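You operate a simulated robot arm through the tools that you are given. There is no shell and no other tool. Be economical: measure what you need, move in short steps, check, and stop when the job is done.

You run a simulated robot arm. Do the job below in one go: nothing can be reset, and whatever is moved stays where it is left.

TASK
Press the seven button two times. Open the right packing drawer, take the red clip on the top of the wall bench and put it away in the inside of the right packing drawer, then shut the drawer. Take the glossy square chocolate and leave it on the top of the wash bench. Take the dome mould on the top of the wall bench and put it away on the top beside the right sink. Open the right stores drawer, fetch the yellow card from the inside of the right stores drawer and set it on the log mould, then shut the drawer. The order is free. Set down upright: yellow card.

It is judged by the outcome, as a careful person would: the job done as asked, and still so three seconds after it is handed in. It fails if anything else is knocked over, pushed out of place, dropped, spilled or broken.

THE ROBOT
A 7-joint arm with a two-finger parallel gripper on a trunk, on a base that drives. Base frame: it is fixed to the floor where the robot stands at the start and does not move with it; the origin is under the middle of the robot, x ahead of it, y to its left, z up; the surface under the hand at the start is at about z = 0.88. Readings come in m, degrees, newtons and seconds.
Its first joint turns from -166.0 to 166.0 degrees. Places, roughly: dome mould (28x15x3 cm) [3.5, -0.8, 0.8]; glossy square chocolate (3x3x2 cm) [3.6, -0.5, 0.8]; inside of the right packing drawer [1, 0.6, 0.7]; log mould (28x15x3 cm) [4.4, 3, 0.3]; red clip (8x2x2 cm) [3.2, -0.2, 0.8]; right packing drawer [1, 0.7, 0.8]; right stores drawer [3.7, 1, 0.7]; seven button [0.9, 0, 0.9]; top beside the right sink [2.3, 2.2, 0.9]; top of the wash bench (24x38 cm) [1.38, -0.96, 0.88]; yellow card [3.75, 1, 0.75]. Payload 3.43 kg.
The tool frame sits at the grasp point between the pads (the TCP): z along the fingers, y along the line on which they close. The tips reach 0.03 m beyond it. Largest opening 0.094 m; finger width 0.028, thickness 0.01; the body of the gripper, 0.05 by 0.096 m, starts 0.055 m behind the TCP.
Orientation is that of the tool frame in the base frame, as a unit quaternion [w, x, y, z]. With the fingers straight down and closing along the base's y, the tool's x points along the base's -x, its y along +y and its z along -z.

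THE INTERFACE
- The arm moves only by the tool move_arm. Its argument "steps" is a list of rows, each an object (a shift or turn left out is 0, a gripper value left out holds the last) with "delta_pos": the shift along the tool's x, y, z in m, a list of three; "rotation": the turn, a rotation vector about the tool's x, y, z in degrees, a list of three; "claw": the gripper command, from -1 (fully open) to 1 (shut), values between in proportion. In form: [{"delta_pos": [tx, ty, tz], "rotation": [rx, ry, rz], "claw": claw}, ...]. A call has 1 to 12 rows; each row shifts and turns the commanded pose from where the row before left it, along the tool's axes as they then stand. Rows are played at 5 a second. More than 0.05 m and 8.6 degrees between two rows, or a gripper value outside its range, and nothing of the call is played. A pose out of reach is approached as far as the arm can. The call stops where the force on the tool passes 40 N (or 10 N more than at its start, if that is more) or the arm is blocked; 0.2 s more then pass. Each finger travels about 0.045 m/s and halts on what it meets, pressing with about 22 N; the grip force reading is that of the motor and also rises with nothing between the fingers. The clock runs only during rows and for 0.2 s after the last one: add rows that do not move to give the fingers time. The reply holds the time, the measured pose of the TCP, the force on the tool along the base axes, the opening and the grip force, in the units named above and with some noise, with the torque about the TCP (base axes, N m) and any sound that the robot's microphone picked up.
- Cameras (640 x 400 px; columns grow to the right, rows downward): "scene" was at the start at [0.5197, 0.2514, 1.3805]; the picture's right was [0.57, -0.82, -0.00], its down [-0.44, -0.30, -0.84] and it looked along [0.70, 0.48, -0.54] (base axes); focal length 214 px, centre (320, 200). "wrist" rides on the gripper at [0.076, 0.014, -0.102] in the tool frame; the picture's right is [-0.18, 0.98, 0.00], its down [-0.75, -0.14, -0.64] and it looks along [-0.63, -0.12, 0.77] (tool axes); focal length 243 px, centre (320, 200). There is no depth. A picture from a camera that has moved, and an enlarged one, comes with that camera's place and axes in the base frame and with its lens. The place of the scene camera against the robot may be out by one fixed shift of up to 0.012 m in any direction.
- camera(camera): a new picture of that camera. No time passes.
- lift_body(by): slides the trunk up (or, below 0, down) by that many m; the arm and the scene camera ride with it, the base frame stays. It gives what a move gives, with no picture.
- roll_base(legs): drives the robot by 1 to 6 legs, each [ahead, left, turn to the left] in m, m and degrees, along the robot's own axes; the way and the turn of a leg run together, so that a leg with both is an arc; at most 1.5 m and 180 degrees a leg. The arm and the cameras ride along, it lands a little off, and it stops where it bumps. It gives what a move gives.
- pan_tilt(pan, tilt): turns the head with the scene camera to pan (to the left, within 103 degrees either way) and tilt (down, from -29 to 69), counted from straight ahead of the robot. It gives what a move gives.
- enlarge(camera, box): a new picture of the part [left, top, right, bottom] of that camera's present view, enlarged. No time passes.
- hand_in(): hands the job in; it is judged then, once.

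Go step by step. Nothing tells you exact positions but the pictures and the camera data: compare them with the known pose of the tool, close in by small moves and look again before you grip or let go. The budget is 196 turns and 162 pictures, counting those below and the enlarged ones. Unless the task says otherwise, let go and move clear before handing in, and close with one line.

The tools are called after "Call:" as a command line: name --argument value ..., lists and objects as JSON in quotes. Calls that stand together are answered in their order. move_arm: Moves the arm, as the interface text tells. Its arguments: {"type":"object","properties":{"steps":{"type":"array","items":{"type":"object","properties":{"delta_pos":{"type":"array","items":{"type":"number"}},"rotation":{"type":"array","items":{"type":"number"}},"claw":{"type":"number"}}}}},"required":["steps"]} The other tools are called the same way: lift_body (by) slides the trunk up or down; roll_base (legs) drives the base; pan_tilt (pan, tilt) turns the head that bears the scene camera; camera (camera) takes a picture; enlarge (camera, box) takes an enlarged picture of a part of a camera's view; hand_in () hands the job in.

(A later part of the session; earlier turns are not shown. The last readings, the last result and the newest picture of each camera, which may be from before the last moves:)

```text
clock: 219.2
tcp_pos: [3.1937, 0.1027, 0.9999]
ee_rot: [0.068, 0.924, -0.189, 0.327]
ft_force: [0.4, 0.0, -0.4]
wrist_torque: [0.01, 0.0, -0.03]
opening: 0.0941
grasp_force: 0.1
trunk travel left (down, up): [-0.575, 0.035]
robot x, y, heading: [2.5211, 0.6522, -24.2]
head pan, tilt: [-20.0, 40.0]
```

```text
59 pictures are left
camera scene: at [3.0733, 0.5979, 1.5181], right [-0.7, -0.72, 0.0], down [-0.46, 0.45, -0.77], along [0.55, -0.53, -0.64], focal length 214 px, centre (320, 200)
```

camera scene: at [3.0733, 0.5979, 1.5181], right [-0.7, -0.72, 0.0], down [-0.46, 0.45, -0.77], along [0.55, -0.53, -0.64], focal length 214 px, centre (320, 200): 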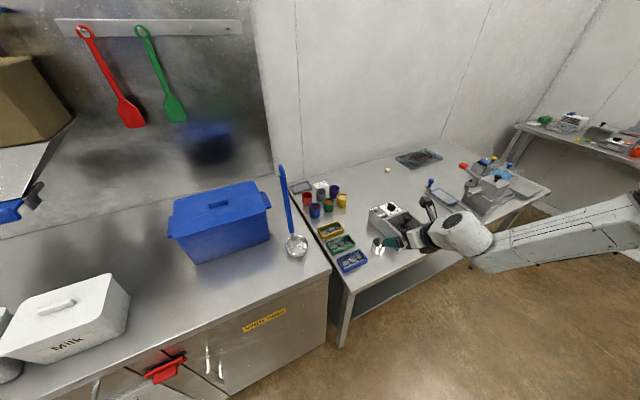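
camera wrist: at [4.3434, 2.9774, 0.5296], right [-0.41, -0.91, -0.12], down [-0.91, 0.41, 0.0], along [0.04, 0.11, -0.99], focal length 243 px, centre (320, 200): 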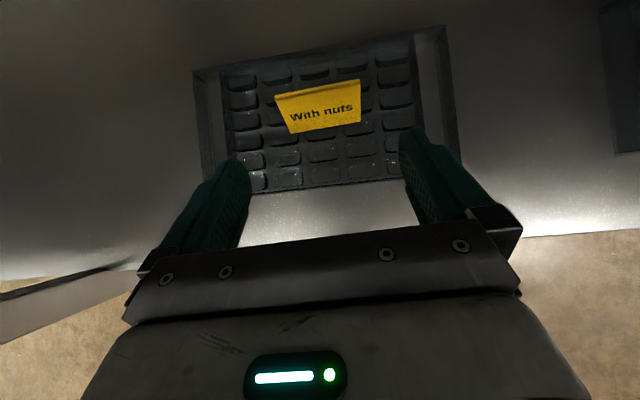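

The robot bumped again. I'll look to the right rear to see what's there.

Call:
pan_tilt --pan -85 --tilt 45

Call:
camera --camera "scene"

```text
clock: 220.5
tcp_pos: [3.1936, 0.1033, 1.0003]
ee_rot: [0.068, 0.924, -0.189, 0.327]
ft_force: [-1.4, 0.3, -0.7]
wrist_torque: [-0.02, -0.02, 0.01]
opening: 0.0942
grasp_force: 0.0
trunk travel left (down, up): [-0.575, 0.035]
robot x, y, heading: [2.5199, 0.6507, -23.9]
head pan, tilt: [-85.0, 45.0]
```

```text
58 pictures are left
camera scene: at [2.9857, 0.5807, 1.5112], right [-0.94, 0.33, 0.0], down [0.23, 0.67, -0.71], along [-0.23, -0.67, -0.7], focal length 214 px, centre (320, 200)
```

scene: 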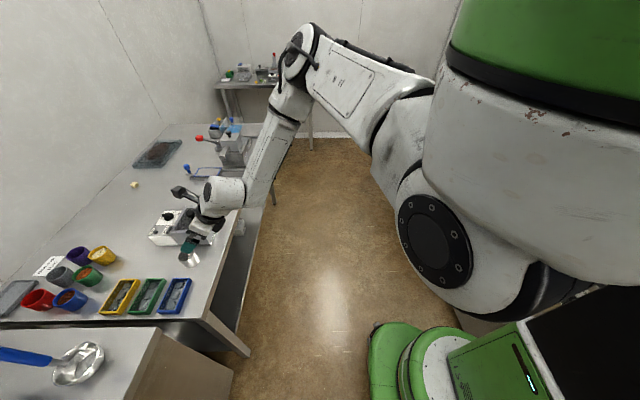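

The rear is touching the counter. I'll retract the arm a bit, move forward while straightening, and look at the wall bench.

Call:
move_arm --steps '[{"delta_pos": [-0.018, 0, -0.041]}, {"delta_pos": [-0.018, 0, -0.041]}, {"delta_pos": [-0.018, 0, -0.041]}, {}]'

Call:
roll_base --legs '[[0.12, 0, 7], [0, -0.5, 0]]'

Call:
pan_tilt --pan -12 --tilt 45

Call:
camera --camera "scene"

```text
clock: 221.5
tcp_pos: [3.0852, 0.1497, 1.0642]
ee_rot: [0.068, 0.924, -0.188, 0.327]
ft_force: [0.4, 0.4, 0.0]
wrist_torque: [-0.03, -0.03, -0.01]
opening: 0.0938
grasp_force: 0.1
trunk travel left (down, up): [-0.575, 0.035]
robot x, y, heading: [2.5193, 0.6518, -24.0]
head pan, tilt: [-85.0, 45.0]
```

```text
clock: 222.4
tcp_pos: [3.0696, 0.1169, 1.0626]
ee_rot: [0.073, 0.92, -0.203, 0.327]
ft_force: [-0.4, 0.1, -0.2]
wrist_torque: [0.0, 0.0, 0.02]
opening: 0.094
grasp_force: 0.1
trunk travel left (down, up): [-0.575, 0.035]
robot x, y, heading: [2.5287, 0.6358, -26.0]
head pan, tilt: [-85.0, 45.0]
stopped in leg 1: the robot was blocked; the commanded pose is now the measured one
```

```text
clock: 223.9
tcp_pos: [3.0719, 0.1182, 1.063]
ee_rot: [0.074, 0.92, -0.203, 0.326]
ft_force: [0.3, 0.2, -0.1]
wrist_torque: [0.03, 0.03, 0.01]
opening: 0.0941
grasp_force: 0.1
trunk travel left (down, up): [-0.575, 0.035]
robot x, y, heading: [2.5217, 0.6339, -26.1]
head pan, tilt: [-12.0, 45.0]
```

```text
57 pictures are left
camera scene: at [3.0783, 0.5793, 1.5114], right [-0.61, -0.79, 0.0], down [-0.56, 0.43, -0.71], along [0.56, -0.44, -0.71], focal length 214 px, centre (320, 200)
```

scene: 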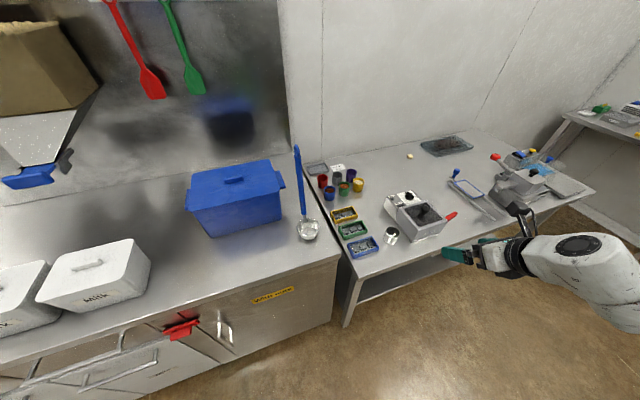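

The obstruction is at the right rear. I'll go straight forward first, then straighten.

Call:
roll_base --legs '[[0.08, 0.06, 0], [0.1, 0, 0], [0, 0, 8]]'

Call:
pan_tilt --pan -103 --tilt 60

Call:
camera --camera "scene"

```text
clock: 226.4
tcp_pos: [3.326, 0.1719, 1.0623]
ee_rot: [0.048, 0.932, -0.138, 0.332]
ft_force: [-0.2, 0.2, 0.4]
wrist_torque: [0.02, 0.05, -0.05]
opening: 0.0938
grasp_force: 0.1
trunk travel left (down, up): [-0.575, 0.035]
robot x, y, heading: [2.7118, 0.6091, -17.7]
head pan, tilt: [-12.0, 45.0]
```

```text
clock: 228.1
tcp_pos: [3.3257, 0.1712, 1.0622]
ee_rot: [0.048, 0.932, -0.137, 0.331]
ft_force: [-0.2, -0.2, 0.5]
wrist_torque: [0.01, -0.01, -0.04]
opening: 0.0937
grasp_force: 0.2
trunk travel left (down, up): [-0.575, 0.035]
robot x, y, heading: [2.7128, 0.6092, -17.9]
head pan, tilt: [-103.0, 60.0]
```

```text
56 pictures are left
camera scene: at [3.1639, 0.61, 1.4924], right [-0.86, 0.51, 0.0], down [0.44, 0.74, -0.5], along [-0.26, -0.43, -0.87], focal length 214 px, centre (320, 200)
```

scene: 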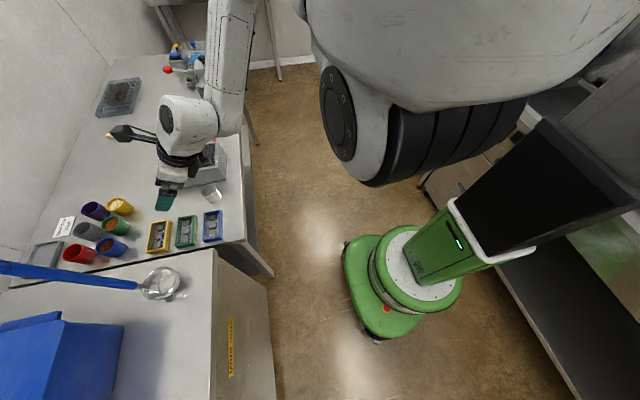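

The cabinet corner behind me was the obstacle, and I'm clear of it now. The chocolate is near (3.61, -0.51), the clip near (3.21, -0.24) and the mould near (3.54, -0.79). I'll raise the hand, strafe right and look down from above.

Call:
move_arm --steps '[{"delta_pos": [0.02, 0, -0.03]}, {"delta_pos": [0.02, 0, -0.03]}]'

Call:
roll_base --legs '[[0, -0.6, 0], [0.15, 0, 0]]'

Call:
pan_tilt --pan -15 --tilt 55

Call:
camera --camera "scene"

Call:
camera --camera "wrist"

```text
clock: 228.7
tcp_pos: [3.3189, 0.1735, 1.1346]
ee_rot: [0.048, 0.933, -0.138, 0.33]
ft_force: [-0.3, 0.8, 0.2]
wrist_torque: [0.0, 0.02, 0.0]
opening: 0.0939
grasp_force: 0.1
trunk travel left (down, up): [-0.575, 0.035]
robot x, y, heading: [2.7134, 0.6171, -17.6]
head pan, tilt: [-103.0, 60.0]
```

```text
clock: 233.0
tcp_pos: [3.2778, -0.4504, 1.1342]
ee_rot: [0.049, 0.932, -0.139, 0.331]
ft_force: [-0.5, -0.7, -0.2]
wrist_torque: [0.0, -0.03, 0.0]
opening: 0.0938
grasp_force: 0.1
trunk travel left (down, up): [-0.575, 0.035]
robot x, y, heading: [2.6717, -0.011, -18.3]
head pan, tilt: [-103.0, 60.0]
```

```text
clock: 234.7
tcp_pos: [3.2777, -0.451, 1.1344]
ee_rot: [0.05, 0.932, -0.14, 0.33]
ft_force: [-0.3, -0.5, -0.8]
wrist_torque: [-0.03, -0.02, -0.02]
opening: 0.094
grasp_force: 0.0
trunk travel left (down, up): [-0.575, 0.035]
robot x, y, heading: [2.6746, -0.0097, -18.1]
head pan, tilt: [-15.0, 55.0]
```

```text
55 pictures are left
camera scene: at [3.2175, 0.0045, 1.4984], right [-0.55, -0.84, 0.0], down [-0.69, 0.45, -0.57], along [0.48, -0.31, -0.82], focal length 214 px, centre (320, 200)
```

scene: 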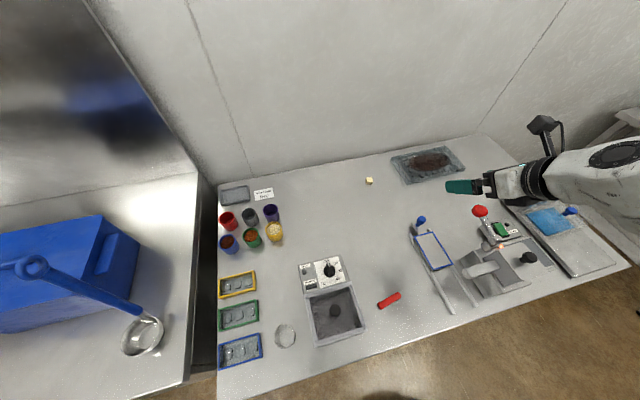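

```text
54 pictures are left
camera wrist: at [3.268, -0.4619, 1.2627], right [-0.42, -0.9, -0.12], down [-0.91, 0.42, 0.02], along [0.03, 0.12, -0.99], focal length 243 px, centre (320, 200)
```

wrist: 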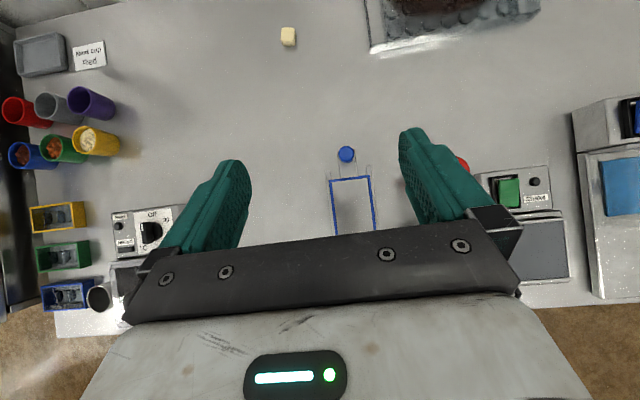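

The layout is clear: the chocolate is at about (3.59, -0.483) on the bench at z ≈ 0.8. I'll drive closer, steepen the hand and hover over it.

Call:
roll_base --legs '[[0.1, 0, 0]]'

Call:
move_arm --steps '[{"rotation": [0, -7.8, 0]}, {"rotation": [0, -7.8, 0]}, {"rotation": [0, -7.8, 0]}, {"delta_pos": [0.0171, -0.0093, 0.0347]}, {"delta_pos": [0.0171, -0.0093, 0.0347]}, {"delta_pos": [0.0171, -0.0093, 0.0347]}, {"delta_pos": [0.0171, -0.0093, 0.0347]}, {"delta_pos": [0.0171, -0.0093, 0.0347]}, {"delta_pos": [0.0171, -0.0093, 0.0347]}, {"delta_pos": [0.0171, -0.0093, 0.0347]}, {}]'

Call:
camera --camera "wrist"

```text
clock: 235.8
tcp_pos: [3.3722, -0.4815, 1.1356]
ee_rot: [0.048, 0.932, -0.138, 0.331]
ft_force: [0.5, 0.0, -0.1]
wrist_torque: [-0.02, -0.02, 0.01]
opening: 0.0939
grasp_force: 0.1
trunk travel left (down, up): [-0.575, 0.035]
robot x, y, heading: [2.7651, -0.0405, -18.0]
head pan, tilt: [-15.0, 55.0]
```

```text
clock: 238.2
tcp_pos: [3.5648, -0.4691, 0.9334]
ee_rot: [0.019, 0.98, -0.145, 0.135]
ft_force: [0.1, -0.1, -0.7]
wrist_torque: [0.0, -0.04, 0.0]
opening: 0.0939
grasp_force: 0.0
trunk travel left (down, up): [-0.575, 0.035]
robot x, y, heading: [2.7695, -0.0414, -18.1]
head pan, tilt: [-15.0, 55.0]
```

```text
53 pictures are left
camera wrist: at [3.605, -0.4962, 1.0519], right [-0.45, -0.89, -0.05], down [-0.82, 0.39, 0.42], along [-0.35, 0.23, -0.91], focal length 243 px, centre (320, 200)
```

wrist: 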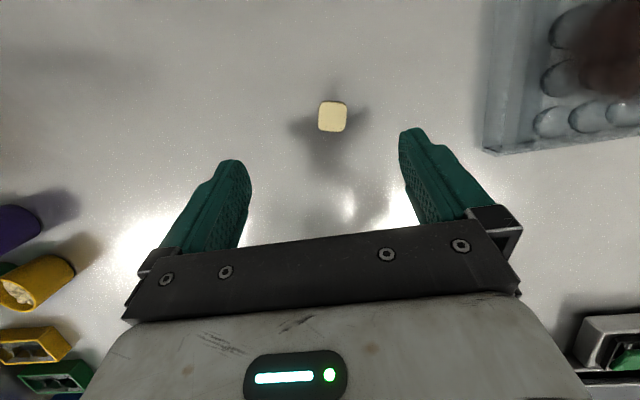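

The chocolate is at about (3.584, -0.485). I'll go down around it and close.

Call:
move_arm --steps '[{"delta_pos": [-0.006, 0.005, 0.04], "claw": -0.4}, {"delta_pos": [-0.0055, 0.0051, 0.035]}, {"delta_pos": [0, 0, 0.015]}, {"delta_pos": [0, 0, 0.006]}, {}]'

Call:
camera --camera "wrist"

```text
clock: 239.4
tcp_pos: [3.5773, -0.4838, 0.8379]
ee_rot: [0.02, 0.98, -0.145, 0.134]
ft_force: [0.4, -0.4, 0.6]
wrist_torque: [-0.02, 0.0, 0.01]
opening: 0.0659
grasp_force: 0.0
trunk travel left (down, up): [-0.575, 0.035]
robot x, y, heading: [2.7698, -0.0376, -18.2]
head pan, tilt: [-15.0, 55.0]
```

```text
52 pictures are left
camera wrist: at [3.6165, -0.5107, 0.9569], right [-0.45, -0.89, -0.05], down [-0.82, 0.4, 0.42], along [-0.35, 0.23, -0.91], focal length 243 px, centre (320, 200)
```

wrist: 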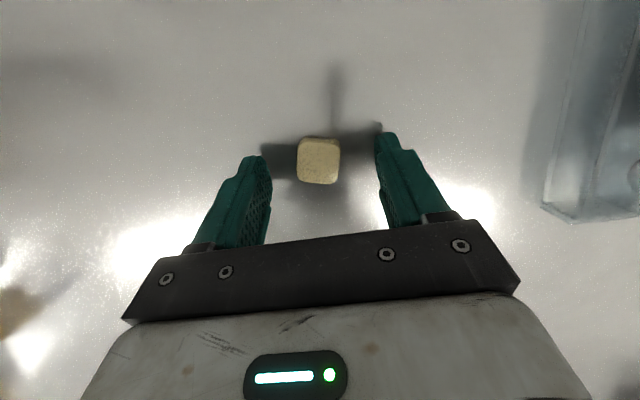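

It's centred, but the tips may still be above it. I'll lower gently until they're just off the table.

Call:
move_arm --steps '[{"delta_pos": [-0.0026, 0, 0.0096]}, {"delta_pos": [-0.0013, 0, 0.0048]}, {}]'

Call:
enlarge --camera "wrist" --box '[220, 100, 420, 225]'

```text
clock: 239.9
tcp_pos: [3.577, -0.4854, 0.8331]
ee_rot: [0.021, 0.98, -0.146, 0.137]
ft_force: [-17.4, 8.9, 29.2]
wrist_torque: [-0.01, 0.8, -0.24]
opening: 0.065
grasp_force: 0.0
trunk travel left (down, up): [-0.575, 0.035]
robot x, y, heading: [2.7664, -0.0457, -17.9]
head pan, tilt: [-15.0, 55.0]
stopped in row 2: the force on the tool passed its limit at 51 N (the readings are from after the stop); the commanded pose is now the measured one
```

```text
3.20 times, centred on (320, 162) of wrist
camera zoom: at [3.6165, -0.511, 0.9525], right [-0.45, -0.89, -0.05], down [-0.82, 0.4, 0.41], along [-0.34, 0.23, -0.91], focal length 776 px, centre (320, 320)
```

zoom: 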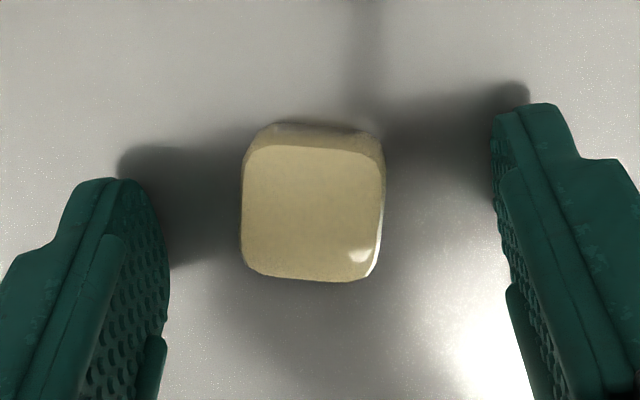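

The tips touched the table, so it's at z = 0.80. I'll raise 3 mm and close on the chocolate.

Call:
move_arm --steps '[{"delta_pos": [0.0008, 0, -0.003]}, {"claw": 1}, {}, {}, {}]'

Call:
move_arm --steps '[{"delta_pos": [0.005, 0, -0.02]}, {"delta_pos": [0.01, 0, -0.04]}, {"delta_pos": [0.01, 0, -0.04]}, {}]'

Call:
camera --camera "wrist"

```text
clock: 241.1
tcp_pos: [3.578, -0.4836, 0.8333]
ee_rot: [0.019, 0.98, -0.145, 0.137]
ft_force: [-0.5, -2.3, 3.8]
wrist_torque: [-0.08, 0.04, 0.04]
opening: 0.0255
grasp_force: 21.9
trunk travel left (down, up): [-0.575, 0.035]
robot x, y, heading: [2.7703, -0.0437, -18.1]
head pan, tilt: [-15.0, 55.0]
```

```text
clock: 242.1
tcp_pos: [3.5741, -0.483, 0.9351]
ee_rot: [0.019, 0.98, -0.145, 0.136]
ft_force: [-0.2, 0.3, 0.1]
wrist_torque: [-0.01, -0.02, -0.01]
opening: 0.0255
grasp_force: 21.7
trunk travel left (down, up): [-0.575, 0.035]
robot x, y, heading: [2.7635, -0.0397, -17.9]
head pan, tilt: [-15.0, 55.0]
```

```text
50 pictures are left
camera wrist: at [3.6139, -0.5099, 1.0555], right [-0.45, -0.89, -0.05], down [-0.82, 0.4, 0.41], along [-0.35, 0.23, -0.91], focal length 243 px, centre (320, 200)
```

wrist: 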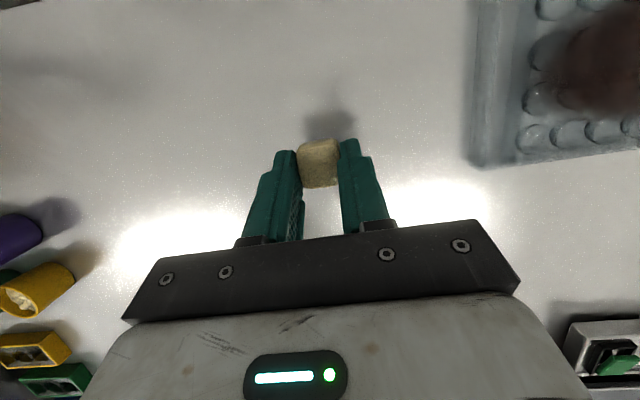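

The chocolate is held. I'll raise and retract the arm, back into the middle of the aisle, and turn around to face the wash bench.

Call:
move_arm --steps '[{"delta_pos": [0.005, 0, -0.035]}, {"delta_pos": [0.005, 0, -0.035]}, {"delta_pos": [-0.03, 0, -0.035]}, {"delta_pos": [-0.03, 0, -0.035]}, {"delta_pos": [-0.03, 0, -0.035]}, {"delta_pos": [-0.03, 0, -0.035]}, {"delta_pos": [-0.03, 0, -0.03]}]'

Call:
roll_base --legs '[[-0.15, 0, 0], [0, -0.5, 0], [0, 0, -90]]'

Call:
pan_tilt --pan -30 --tilt 35

Call:
camera --camera "scene"

```text
clock: 243.7
tcp_pos: [3.3813, -0.4266, 1.1281]
ee_rot: [0.019, 0.98, -0.146, 0.136]
ft_force: [0.4, -1.0, 0.0]
wrist_torque: [0.03, -0.01, 0.0]
opening: 0.0255
grasp_force: 22.1
trunk travel left (down, up): [-0.575, 0.035]
robot x, y, heading: [2.7681, -0.0435, -17.6]
head pan, tilt: [-15.0, 55.0]
```

```text
clock: 251.4
tcp_pos: [2.0966, -1.0923, 1.1277]
ee_rot: [-0.11, -0.597, 0.79, -0.085]
ft_force: [0.9, -0.5, 0.1]
wrist_torque: [-0.02, 0.0, 0.0]
opening: 0.0256
grasp_force: 22.0
trunk travel left (down, up): [-0.575, 0.035]
robot x, y, heading: [2.4692, -0.4726, -106.9]
head pan, tilt: [-15.0, 55.0]
```

```text
clock: 252.2
tcp_pos: [2.0964, -1.0925, 1.1276]
ee_rot: [-0.11, -0.597, 0.79, -0.084]
ft_force: [0.6, -0.1, -0.6]
wrist_torque: [0.01, 0.02, -0.02]
opening: 0.0255
grasp_force: 21.8
trunk travel left (down, up): [-0.575, 0.035]
robot x, y, heading: [2.4711, -0.4724, -107.0]
head pan, tilt: [-30.0, 35.0]
```

```text
49 pictures are left
camera scene: at [2.4673, -1.006, 1.5266], right [-0.68, 0.73, 0.0], down [0.42, 0.39, -0.82], along [-0.6, -0.56, -0.57], focal length 214 px, centre (320, 200)
```

scene: 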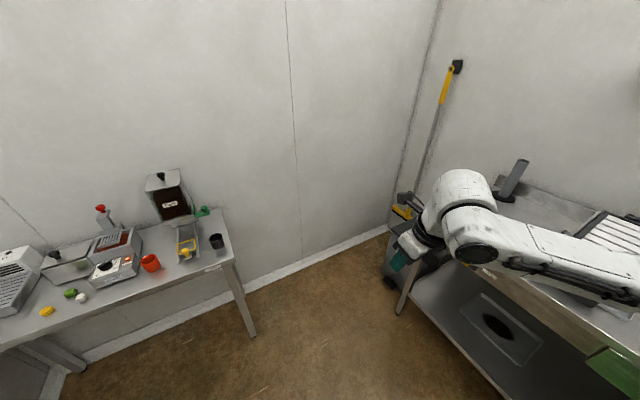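

The wash bench is in the corner to the right. I'll move a little further down the aisle and turn the rest of the way.

Call:
roll_base --legs '[[0.4, 0, 0], [0, 0, -90]]'

Call:
pan_tilt --pan 15 --tilt 45

Call:
camera --camera "scene"

```text
clock: 258.6
tcp_pos: [1.7312, -0.4858, 1.1283]
ee_rot: [-0.136, 0.134, 0.981, 0.018]
ft_force: [-1.0, 0.6, 0.6]
wrist_torque: [0.02, 0.0, 0.04]
opening: 0.0256
grasp_force: 22.0
trunk travel left (down, up): [-0.575, 0.035]
robot x, y, heading: [2.3494, -0.8577, 163.3]
head pan, tilt: [-30.0, 35.0]
```

```text
clock: 259.7
tcp_pos: [1.7312, -0.4844, 1.1274]
ee_rot: [-0.138, 0.134, 0.981, 0.018]
ft_force: [-0.6, 0.1, -0.3]
wrist_torque: [0.0, -0.02, -0.02]
opening: 0.0254
grasp_force: 21.5
trunk travel left (down, up): [-0.575, 0.035]
robot x, y, heading: [2.3541, -0.8595, 163.1]
head pan, tilt: [15.0, 45.0]
```

```text
48 pictures are left
camera scene: at [1.7955, -0.9081, 1.5119], right [0.03, 1.0, 0.0], down [0.71, -0.02, -0.71], along [-0.71, 0.02, -0.71], focal length 214 px, centre (320, 200)
```

scene: 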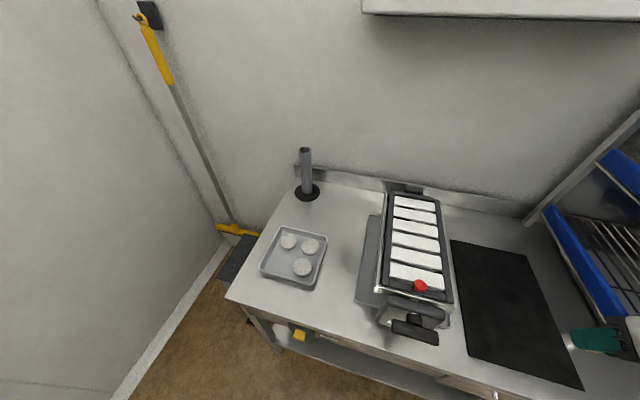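

The zone around (1.38, -0.96) is partly taken by a small tray. The free spot just behind its right corner, near (1.309, -0.834), works. I'll raise the hand, strafe left and move closer.

Call:
lift_body --by 0.033

Call:
move_arm --steps '[{"delta_pos": [0.008, 0, -0.03]}, {"delta_pos": [0.008, 0, -0.03]}]'

Call:
roll_base --legs '[[0, 0.42, 0], [0.14, 0, 0]]'

Call:
camera --camera "wrist"

```text
clock: 260.5
tcp_pos: [1.7321, -0.4844, 1.1614]
ee_rot: [-0.137, 0.134, 0.981, 0.019]
ft_force: [-0.6, 0.0, 0.1]
wrist_torque: [0.0, 0.02, -0.01]
opening: 0.0256
grasp_force: 21.7
trunk travel left (down, up): [-0.608, 0.002]
robot x, y, heading: [2.3527, -0.8564, 163.2]
head pan, tilt: [15.0, 45.0]
```

```text
clock: 261.1
tcp_pos: [1.7306, -0.4866, 1.2239]
ee_rot: [-0.137, 0.135, 0.981, 0.018]
ft_force: [0.5, 0.0, -0.3]
wrist_torque: [-0.01, 0.0, 0.05]
opening: 0.0253
grasp_force: 22.3
trunk travel left (down, up): [-0.608, 0.002]
robot x, y, heading: [2.3526, -0.86, 163.2]
head pan, tilt: [15.0, 45.0]
```

```text
clock: 264.6
tcp_pos: [1.4756, -0.8449, 1.2239]
ee_rot: [-0.137, 0.134, 0.981, 0.018]
ft_force: [-0.2, 0.5, -0.1]
wrist_torque: [0.03, 0.02, 0.03]
opening: 0.0252
grasp_force: 21.8
trunk travel left (down, up): [-0.608, 0.002]
robot x, y, heading: [2.0954, -1.217, 163.3]
head pan, tilt: [15.0, 45.0]
```

```text
47 pictures are left
camera wrist: at [1.4374, -0.8184, 1.3432], right [0.43, 0.9, -0.05], down [0.83, -0.38, 0.41], along [0.35, -0.22, -0.91], focal length 243 px, centre (320, 200)
```

wrist: 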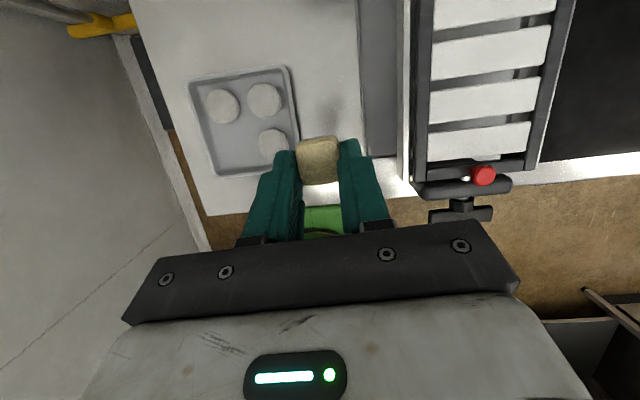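

The spot is free. I'll move over it and descend.

Call:
move_arm --steps '[{"delta_pos": [0.0376, -0.0095, 0.0101]}, {"delta_pos": [0.0376, -0.0095, 0.0101]}, {"delta_pos": [0.0376, -0.0095, 0.0101]}, {"delta_pos": [0.0376, -0.0095, 0.0101]}, {"delta_pos": [-0.0117, 0, 0.0434]}, {"delta_pos": [-0.0117, 0, 0.0434]}, {"delta_pos": [-0.0117, 0, 0.0434]}, {"delta_pos": [-0.0117, 0, 0.0434]}, {"delta_pos": [-0.0117, 0, 0.0434]}, {}]'

Call:
camera --camera "wrist"

```text
clock: 266.8
tcp_pos: [1.3131, -0.8409, 1.0004]
ee_rot: [-0.138, 0.133, 0.981, 0.017]
ft_force: [0.4, -0.1, -0.9]
wrist_torque: [-0.01, -0.02, 0.03]
opening: 0.0254
grasp_force: 22.3
trunk travel left (down, up): [-0.608, 0.002]
robot x, y, heading: [2.1004, -1.2157, 163.5]
head pan, tilt: [15.0, 45.0]
```

```text
46 pictures are left
camera wrist: at [1.2748, -0.8137, 1.1191], right [0.43, 0.9, -0.05], down [0.83, -0.38, 0.41], along [0.35, -0.22, -0.91], focal length 243 px, centre (320, 200)
```

wrist: 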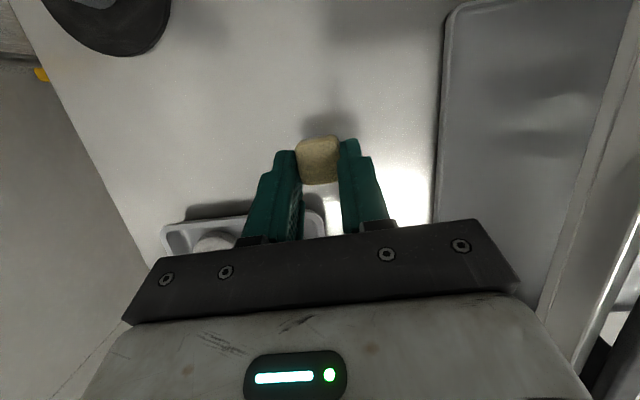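

The spot is clear. I'll lower to contact.

Call:
move_arm --steps '[{"delta_pos": [-0.0104, 0, 0.0386]}, {"delta_pos": [-0.0078, 0, 0.0289]}, {"delta_pos": [-0.0016, 0, 0.0058]}, {"delta_pos": [-0.001, 0, 0.0039]}, {}]'

Call:
move_arm --steps '[{"delta_pos": [-0.0008, 0, 0.0029]}, {"delta_pos": [-0.0008, 0, 0.0029]}, {}]'

```text
clock: 268.0
tcp_pos: [1.3132, -0.8388, 0.9207]
ee_rot: [-0.137, 0.134, 0.981, 0.017]
ft_force: [-0.4, 0.8, 0.7]
wrist_torque: [-0.01, -0.02, -0.06]
opening: 0.0256
grasp_force: 22.1
trunk travel left (down, up): [-0.608, 0.002]
robot x, y, heading: [2.0955, -1.2186, 163.3]
head pan, tilt: [15.0, 45.0]
```

```text
clock: 268.8
tcp_pos: [1.3112, -0.8392, 0.9146]
ee_rot: [-0.137, 0.133, 0.981, 0.017]
ft_force: [0.7, -0.2, -0.3]
wrist_torque: [0.0, 0.04, 0.02]
opening: 0.0255
grasp_force: 21.9
trunk travel left (down, up): [-0.608, 0.002]
robot x, y, heading: [2.0942, -1.2117, 163.7]
head pan, tilt: [15.0, 45.0]
```

Call:
move_arm --steps '[{"delta_pos": [-0.0005, 0, 0.0019]}, {"delta_pos": [-0.0005, 0, 0.0019]}, {}]'

Call:
enlarge --camera "wrist" --box '[220, 80, 460, 230]'

```text
clock: 269.6
tcp_pos: [1.3129, -0.8378, 0.9126]
ee_rot: [-0.138, 0.134, 0.981, 0.019]
ft_force: [4.6, -2.8, 17.8]
wrist_torque: [-0.02, -0.29, -0.13]
opening: 0.0255
grasp_force: 22.2
trunk travel left (down, up): [-0.608, 0.002]
robot x, y, heading: [2.0999, -1.2179, 163.3]
head pan, tilt: [15.0, 45.0]
```

```text
2.67 times, centred on (340, 155) of wrist
camera zoom: at [1.273, -0.8125, 1.0326], right [0.43, 0.9, -0.05], down [0.83, -0.38, 0.41], along [0.35, -0.22, -0.91], focal length 647 px, centre (267, 320)
```

zoom: 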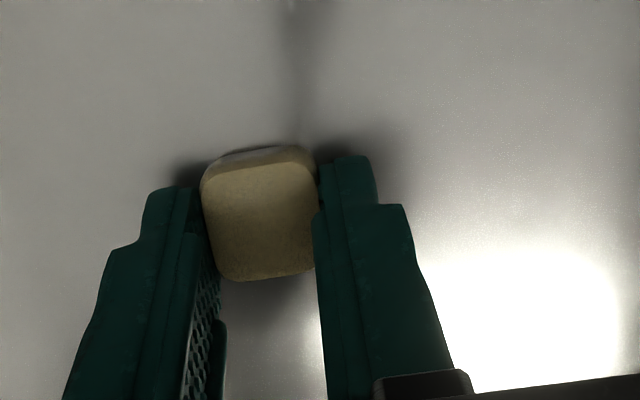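

Contact at 18 N: the chocolate is on the bench. I'll release it and lift straight up.

Call:
move_arm --steps '[{"claw": 0.3}, {"claw": -0.2}, {"claw": -0.3}, {}, {"delta_pos": [0.005, 0, -0.02]}, {"delta_pos": [0.01, 0, -0.04]}, {"delta_pos": [0.0117, 0, -0.0434]}, {"delta_pos": [0.0117, 0, -0.0434]}, {"delta_pos": [0.0117, 0, -0.0434]}, {"delta_pos": [0.0117, 0, -0.0434]}, {"delta_pos": [0.0117, 0, -0.0434]}]'

Call:
camera --camera "wrist"

```text
clock: 270.4
tcp_pos: [1.3081, -0.8458, 0.9133]
ee_rot: [-0.14, 0.129, 0.982, 0.014]
ft_force: [4.9, -9.1, 16.3]
wrist_torque: [0.2, -0.32, -0.21]
opening: 0.0566
grasp_force: 0.0
trunk travel left (down, up): [-0.608, 0.002]
robot x, y, heading: [2.0961, -1.2133, 163.5]
head pan, tilt: [15.0, 45.0]
stopped in row 4: the force on the tool passed its limit at 55 N (the readings are from after the stop); the commanded pose is now the measured one
```

```text
44 pictures are left
camera wrist: at [1.2703, -0.8198, 1.0328], right [0.42, 0.9, -0.06], down [0.84, -0.36, 0.41], along [0.35, -0.22, -0.91], focal length 243 px, centre (320, 200)
```

wrist: 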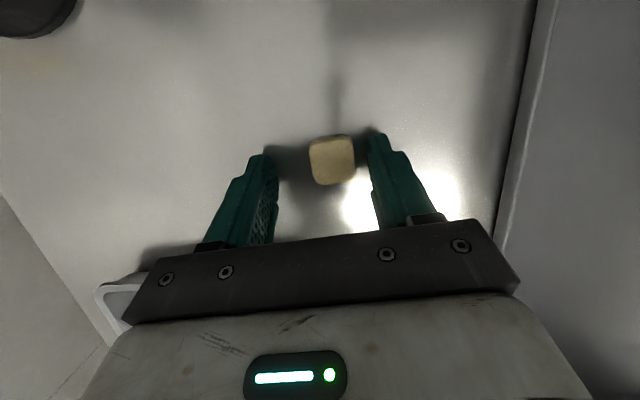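

The fingers opened but a contact force stopped the move. I'll lift straight up and check the tray and chocolate.

Call:
move_arm --steps '[{"delta_pos": [0.001, 0, -0.005]}, {"delta_pos": [0.003, 0.003, -0.012]}, {"delta_pos": [0.0117, 0, -0.0434]}, {"delta_pos": [0.0117, 0, -0.0434]}, {"delta_pos": [0.0117, 0, -0.0434]}, {"delta_pos": [0.0117, 0, -0.0434]}, {"delta_pos": [0.0117, 0, -0.0434]}, {}]'

Call:
camera --camera "scene"

```text
clock: 272.2
tcp_pos: [1.3155, -0.8425, 1.155]
ee_rot: [-0.138, 0.13, 0.982, 0.015]
ft_force: [0.2, 0.3, 0.1]
wrist_torque: [-0.01, -0.02, -0.02]
opening: 0.061
grasp_force: 0.0
trunk travel left (down, up): [-0.608, 0.002]
robot x, y, heading: [2.1009, -1.2139, 163.6]
head pan, tilt: [15.0, 45.0]
```

```text
43 pictures are left
camera scene: at [1.5419, -1.2686, 1.5448], right [0.03, 1.0, 0.0], down [0.71, -0.02, -0.71], along [-0.71, 0.02, -0.71], focal length 214 px, centre (320, 200)
```

scene: 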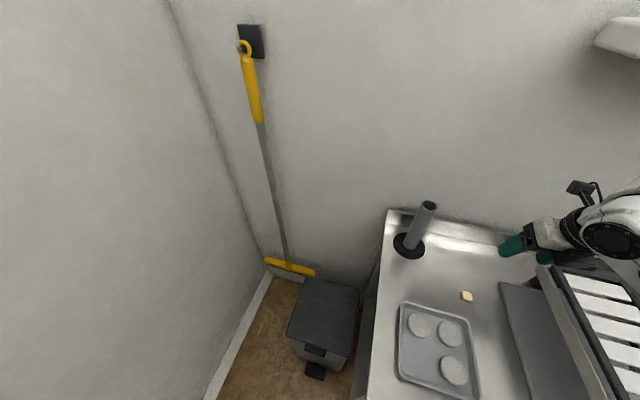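

The chocolate rests on the bench and the tray is in place. I'll go back to the wall bench the same way for the mould.

Call:
roll_base --legs '[[-0.14, 0, 0], [0, -0.42, 0], [0, 0, 90], [-0.4, 0, 0], [0, 0, 89], [0, 0.12, 0]]'

Call:
pan_tilt --pan -12 --tilt 50

Call:
camera --camera "scene"

```text
clock: 286.3
tcp_pos: [3.2759, -0.7274, 1.154]
ee_rot: [0.015, 0.982, -0.13, 0.139]
ft_force: [-0.2, 0.4, -0.1]
wrist_torque: [0.01, 0.0, 0.02]
opening: 0.0609
grasp_force: 0.0
trunk travel left (down, up): [-0.608, 0.002]
robot x, y, heading: [2.4945, -0.3527, -16.6]
head pan, tilt: [15.0, 45.0]
```

```text
clock: 287.2
tcp_pos: [3.2772, -0.7285, 1.1542]
ee_rot: [0.015, 0.982, -0.13, 0.139]
ft_force: [-0.5, -0.6, 0.1]
wrist_torque: [-0.03, -0.02, 0.01]
opening: 0.0609
grasp_force: 0.0
trunk travel left (down, up): [-0.608, 0.002]
robot x, y, heading: [2.4973, -0.3565, -16.6]
head pan, tilt: [-12.0, 50.0]
```

```text
42 pictures are left
camera scene: at [3.0449, -0.3231, 1.5379], right [-0.48, -0.88, 0.0], down [-0.67, 0.37, -0.64], along [0.56, -0.31, -0.77], focal length 214 px, centre (320, 200)
```

scene: 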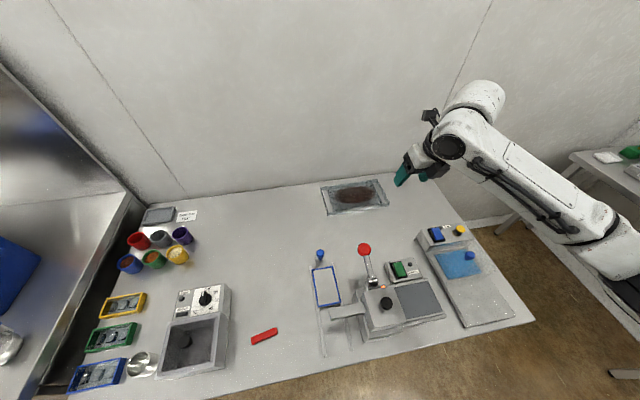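

Call:
enlarge --camera "scene" --box '[300, 165, 420, 240]'

```text
5.33 times, centred on (360, 202) of scene
camera zoom: at [3.0449, -0.3231, 1.5379], right [-0.48, -0.88, 0.0], down [-0.67, 0.37, -0.64], along [0.56, -0.31, -0.77], focal length 1144 px, centre (107, 187)
```

zoom: 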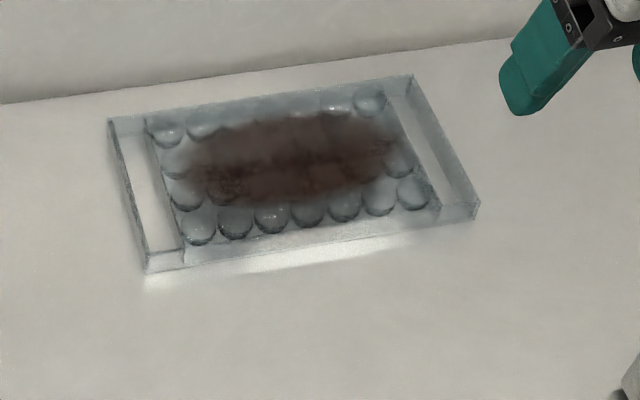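

The mould has an open slot inside each short end wall. I'll clamp the right-hand end wall, with one finger in its slot and the other outside, so I'm moving over that end.

Call:
roll_base --legs '[[0.2, 0, 0]]'

Call:
move_arm --steps '[{"delta_pos": [-0.0088, 0.0148, 0.0362], "claw": 0.4}, {"delta_pos": [-0.0088, 0.0148, 0.0362]}, {"delta_pos": [-0.0088, 0.0148, 0.0362]}, {"delta_pos": [-0.0088, 0.0148, 0.0362]}, {"delta_pos": [-0.0088, 0.0148, 0.0362]}, {"delta_pos": [-0.0088, 0.0148, 0.0362]}, {}]'

Call:
camera --camera "wrist"

```text
clock: 288.8
tcp_pos: [3.4706, -0.785, 1.1536]
ee_rot: [0.015, 0.982, -0.13, 0.138]
ft_force: [-0.1, -0.1, 0.6]
wrist_torque: [-0.02, -0.01, 0.01]
opening: 0.0611
grasp_force: 0.0
trunk travel left (down, up): [-0.608, 0.002]
robot x, y, heading: [2.6853, -0.4101, -16.4]
head pan, tilt: [-12.0, 50.0]
```

```text
clock: 290.4
tcp_pos: [3.4566, -0.8707, 0.9305]
ee_rot: [0.016, 0.982, -0.13, 0.138]
ft_force: [0.2, 0.5, -1.1]
wrist_torque: [0.02, 0.0, -0.03]
opening: 0.0279
grasp_force: 0.0
trunk travel left (down, up): [-0.608, 0.002]
robot x, y, heading: [2.6871, -0.4102, -16.4]
head pan, tilt: [-12.0, 50.0]
```

```text
40 pictures are left
camera wrist: at [3.4963, -0.8965, 1.049], right [-0.42, -0.9, -0.06], down [-0.84, 0.37, 0.41], along [-0.35, 0.22, -0.91], focal length 243 px, centre (320, 200)
```

wrist: 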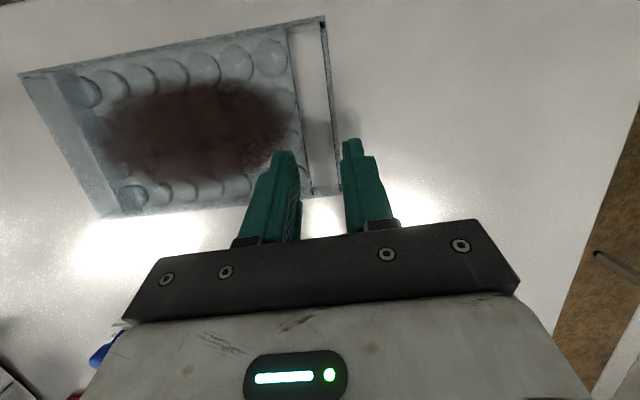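

The right wall's centre is at about (3.48, -0.887), turned about 4° from the hand. I'll align, narrow the opening and go part way down.

Call:
move_arm --steps '[{"delta_pos": [-0.0048, 0.0098, 0], "rotation": [0, 0, 4.4], "claw": 0.6}, {}, {"delta_pos": [0, 0, 0.03]}, {"delta_pos": [0, 0, 0.02]}, {}]'

Call:
camera --camera "wrist"

```text
clock: 291.6
tcp_pos: [3.463, -0.8835, 0.8806]
ee_rot: [0.009, 0.976, -0.168, 0.14]
ft_force: [0.3, 0.6, 0.5]
wrist_torque: [0.01, 0.03, -0.01]
opening: 0.0187
grasp_force: 0.0
trunk travel left (down, up): [-0.608, 0.002]
robot x, y, heading: [2.6847, -0.4104, -16.2]
head pan, tilt: [-12.0, 50.0]
```

```text
39 pictures are left
camera wrist: at [3.5, -0.9137, 1.0], right [-0.49, -0.87, -0.08], down [-0.81, 0.42, 0.41], along [-0.33, 0.27, -0.91], focal length 243 px, centre (320, 200)
```

wrist: 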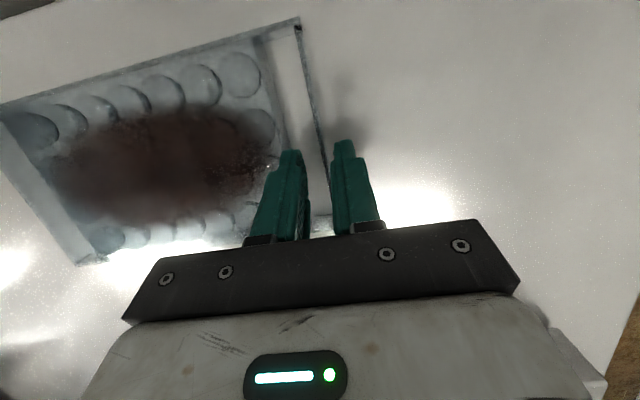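

The fingers straddle the wall and are parallel to it. I'll go down in small steps.

Call:
move_arm --steps '[{"delta_pos": [0, 0, 0.02]}, {"delta_pos": [0, 0, 0.015]}, {"delta_pos": [0, 0, 0.007]}, {}]'

Call:
enlarge --camera "wrist" --box '[200, 80, 440, 230]'

```text
clock: 292.6
tcp_pos: [3.4732, -0.8861, 0.84]
ee_rot: [0.009, 0.976, -0.166, 0.139]
ft_force: [-0.2, 0.1, 0.1]
wrist_torque: [-0.01, -0.01, -0.02]
opening: 0.019
grasp_force: 0.1
trunk travel left (down, up): [-0.608, 0.002]
robot x, y, heading: [2.6886, -0.4106, -16.3]
head pan, tilt: [-12.0, 50.0]
```

```text
2.67 times, centred on (320, 155) of wrist
camera zoom: at [3.511, -0.9166, 0.9594], right [-0.49, -0.87, -0.08], down [-0.81, 0.42, 0.41], along [-0.33, 0.27, -0.91], focal length 647 px, centre (320, 320)
```

zoom: 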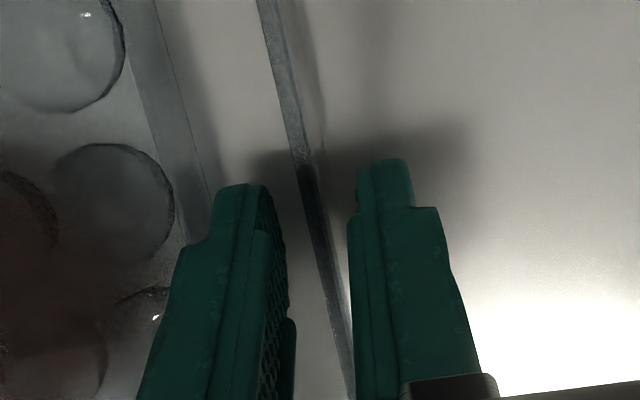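

The wall is between the fingers and the left one is in the slot. I'll close, then do a small test lift.

Call:
move_arm --steps '[{"delta_pos": [0, 0, 0.003], "claw": 1}, {}, {}, {}, {"delta_pos": [0.003, 0, -0.01]}, {"delta_pos": [0.006, 0, -0.02]}, {"delta_pos": [0.01, 0, -0.038]}, {}]'

Call:
camera --camera "wrist"

Call:
enlarge --camera "scene" --box '[300, 90, 540, 240]'

```text
clock: 294.4
tcp_pos: [3.4748, -0.8851, 0.9078]
ee_rot: [0.011, 0.976, -0.168, 0.139]
ft_force: [0.4, 0.7, -3.1]
wrist_torque: [-0.35, 0.13, 0.0]
opening: 0.0048
grasp_force: 21.7
trunk travel left (down, up): [-0.608, 0.002]
robot x, y, heading: [2.6873, -0.4103, -16.6]
head pan, tilt: [-12.0, 50.0]
```

```text
37 pictures are left
camera wrist: at [3.5114, -0.9178, 1.0268], right [-0.49, -0.87, -0.08], down [-0.81, 0.42, 0.41], along [-0.33, 0.27, -0.91], focal length 243 px, centre (320, 200)
```

wrist: 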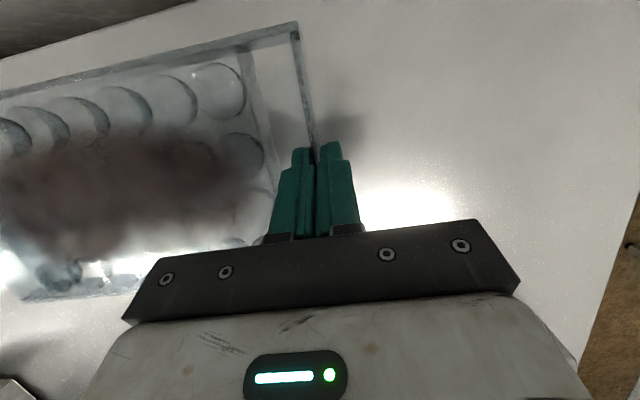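

```text
2.67 times, centred on (420, 165) of scene
camera zoom: at [3.2383, -0.3798, 1.5379], right [-0.48, -0.88, 0.0], down [-0.67, 0.37, -0.64], along [0.56, -0.31, -0.77], focal length 572 px, centre (53, 293)
```

zoom: 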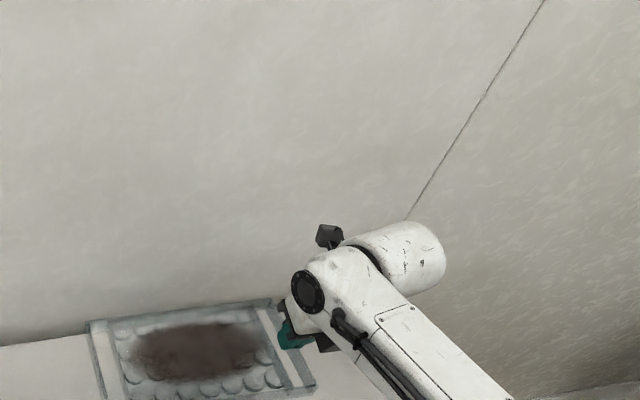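

The mould lifted level at about 3 N. I'll raise it high and retract, then turn left to face along the aisle and carry it toward the sink.

Call:
move_arm --steps '[{"delta_pos": [0.008, 0, -0.035]}, {"delta_pos": [0.008, 0, -0.035]}, {"delta_pos": [-0.01, 0, -0.042]}, {"delta_pos": [-0.01, 0, -0.042]}, {"delta_pos": [-0.01, 0, -0.042]}, {"delta_pos": [-0.01, 0, -0.042]}, {"delta_pos": [-0.015, 0, -0.042]}, {"delta_pos": [-0.015, 0, -0.042]}, {"delta_pos": [-0.015, 0, -0.042]}]'

Call:
roll_base --legs '[[-0.17, 0, 0], [0, 0, 90]]'

Call:
pan_tilt --pan 10 --tilt 30

Call:
camera --camera "scene"

```text
clock: 296.4
tcp_pos: [3.3152, -0.8406, 1.2393]
ee_rot: [0.01, 0.976, -0.167, 0.138]
ft_force: [0.7, 0.9, -3.2]
wrist_torque: [-0.33, 0.11, 0.01]
opening: 0.0047
grasp_force: 22.2
trunk travel left (down, up): [-0.608, 0.002]
robot x, y, heading: [2.6887, -0.4105, -16.6]
head pan, tilt: [-12.0, 50.0]
```

```text
clock: 301.7
tcp_pos: [2.9542, 0.2668, 1.238]
ee_rot: [-0.091, 0.808, 0.573, 0.105]
ft_force: [0.2, -0.3, -1.7]
wrist_torque: [-0.15, -0.3, 0.04]
opening: 0.0046
grasp_force: 21.7
trunk travel left (down, up): [-0.608, 0.002]
robot x, y, heading: [2.5213, -0.3623, 73.5]
head pan, tilt: [-12.0, 50.0]
```

```text
clock: 302.5
tcp_pos: [2.9542, 0.266, 1.2387]
ee_rot: [-0.091, 0.808, 0.573, 0.104]
ft_force: [0.7, 0.9, -3.0]
wrist_torque: [-0.15, -0.33, 0.03]
opening: 0.0046
grasp_force: 22.5
trunk travel left (down, up): [-0.608, 0.002]
robot x, y, heading: [2.5227, -0.3622, 73.5]
head pan, tilt: [10.0, 30.0]
```

```text
35 pictures are left
camera scene: at [2.4754, 0.2135, 1.5674], right [0.99, -0.11, 0.0], down [-0.06, -0.5, -0.87], along [0.1, 0.86, -0.5], focal length 214 px, centre (320, 200)
```

scene: 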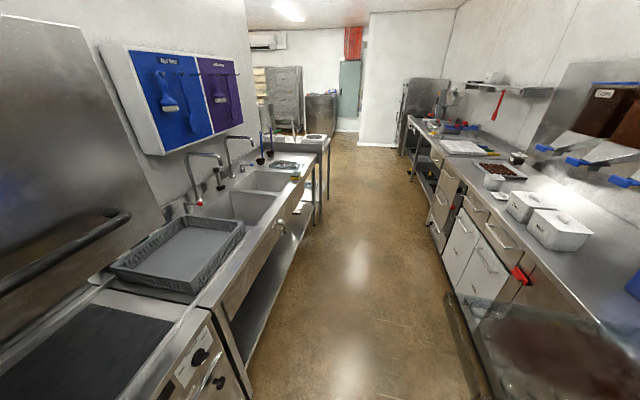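

I see both sinks, and the target top is just beyond the far one. I'll zoom in there.

Call:
enlarge --camera "scene" --box '[220, 120, 348, 200]'

```text
5.00 times, centred on (284, 160) of scene
camera zoom: at [2.4754, 0.2135, 1.5674], right [0.99, -0.11, 0.0], down [-0.06, -0.5, -0.87], along [0.1, 0.86, -0.5], focal length 1072 px, centre (500, 400)
```

zoom: 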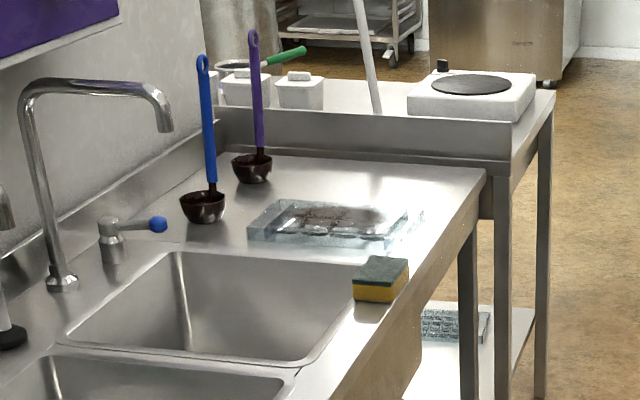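

There's free space on the top between another mould and the back strip. I'll place it there, long side toward the wall, keeping this heading. First I'll drive along the aisle.

Call:
roll_base --legs '[[1.0, 0, 0], [0.85, 0, 0], [0, 0.15, 0]]'

Call:
pan_tilt --pan 25 --tilt 50

Call:
camera --camera "scene"

```text
clock: 312.8
tcp_pos: [3.3657, 2.0736, 1.2392]
ee_rot: [-0.089, 0.814, 0.564, 0.106]
ft_force: [1.0, 0.3, -3.0]
wrist_torque: [-0.16, -0.33, -0.02]
opening: 0.0048
grasp_force: 22.1
trunk travel left (down, up): [-0.608, 0.002]
robot x, y, heading: [2.9225, 1.4555, 72.4]
head pan, tilt: [10.0, 30.0]
```

```text
clock: 313.6
tcp_pos: [3.3659, 2.0737, 1.2388]
ee_rot: [-0.09, 0.813, 0.565, 0.106]
ft_force: [-0.5, 0.1, -3.5]
wrist_torque: [-0.11, -0.28, -0.03]
opening: 0.0047
grasp_force: 21.8
trunk travel left (down, up): [-0.608, 0.002]
robot x, y, heading: [2.9271, 1.4523, 72.5]
head pan, tilt: [25.0, 50.0]
```

```text
33 pictures are left
camera scene: at [2.8636, 2.0158, 1.538], right [0.99, 0.13, 0.0], down [0.1, -0.76, -0.64], along [-0.08, 0.64, -0.77], focal length 214 px, centre (320, 200)
```

scene: 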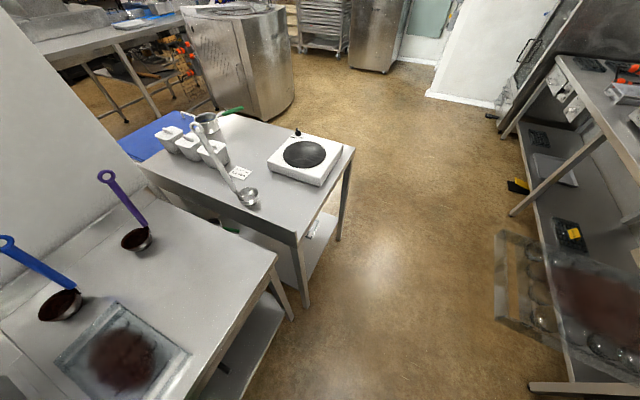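

The free rectangle is clear, and the mould's gripped end should go at about (2.58, 2.16). I'll turn 35° left for an easier reach and turn the hand back by the same amount.

Call:
roll_base --legs '[[0, 0, 35]]'

Call:
move_arm --steps '[{"rotation": [0, 0, 7.6]}, {"rotation": [0, 0, 7.6]}, {"rotation": [0, 0, 7.6]}, {"rotation": [0, 0, 7.6]}, {"rotation": [0, 0, 7.6]}, {}]'

```text
clock: 315.7
tcp_pos: [2.9342, 2.214, 1.2392]
ee_rot: [-0.118, 0.608, 0.782, 0.074]
ft_force: [-0.2, 0.5, -3.1]
wrist_torque: [0.09, -0.33, -0.01]
opening: 0.0046
grasp_force: 22.2
trunk travel left (down, up): [-0.608, 0.002]
robot x, y, heading: [2.9225, 1.4548, 107.1]
head pan, tilt: [25.0, 50.0]
```

```text
clock: 317.1
tcp_pos: [2.9347, 2.2148, 1.2387]
ee_rot: [-0.135, 0.83, 0.541, 0.033]
ft_force: [0.3, -0.7, -2.8]
wrist_torque: [-0.17, -0.31, -0.01]
opening: 0.0046
grasp_force: 22.3
trunk travel left (down, up): [-0.608, 0.002]
robot x, y, heading: [2.9224, 1.4538, 107.3]
head pan, tilt: [25.0, 50.0]
```

Turning about the tilted tool axis has tilted the mould a little. I'll level it again.

Call:
move_arm --steps '[{"rotation": [-5.2, 1.92, -1.46]}, {"rotation": [-5.2, 1.92, -1.46]}, {}]'

Call:
camera --camera "wrist"

```text
clock: 317.9
tcp_pos: [2.9348, 2.215, 1.2397]
ee_rot: [-0.077, 0.823, 0.552, 0.111]
ft_force: [-0.3, -0.1, -2.3]
wrist_torque: [-0.18, -0.32, 0.02]
opening: 0.0046
grasp_force: 22.0
trunk travel left (down, up): [-0.608, 0.002]
robot x, y, heading: [2.9231, 1.4516, 107.0]
head pan, tilt: [25.0, 50.0]
```

```text
32 pictures are left
camera wrist: at [2.9648, 2.2522, 1.3588], right [0.84, -0.54, -0.05], down [-0.47, -0.78, 0.42], along [-0.26, -0.33, -0.91], focal length 243 px, centre (320, 200)
```

wrist: 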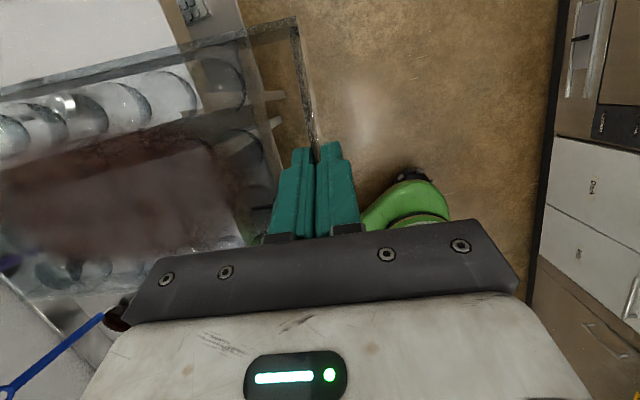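

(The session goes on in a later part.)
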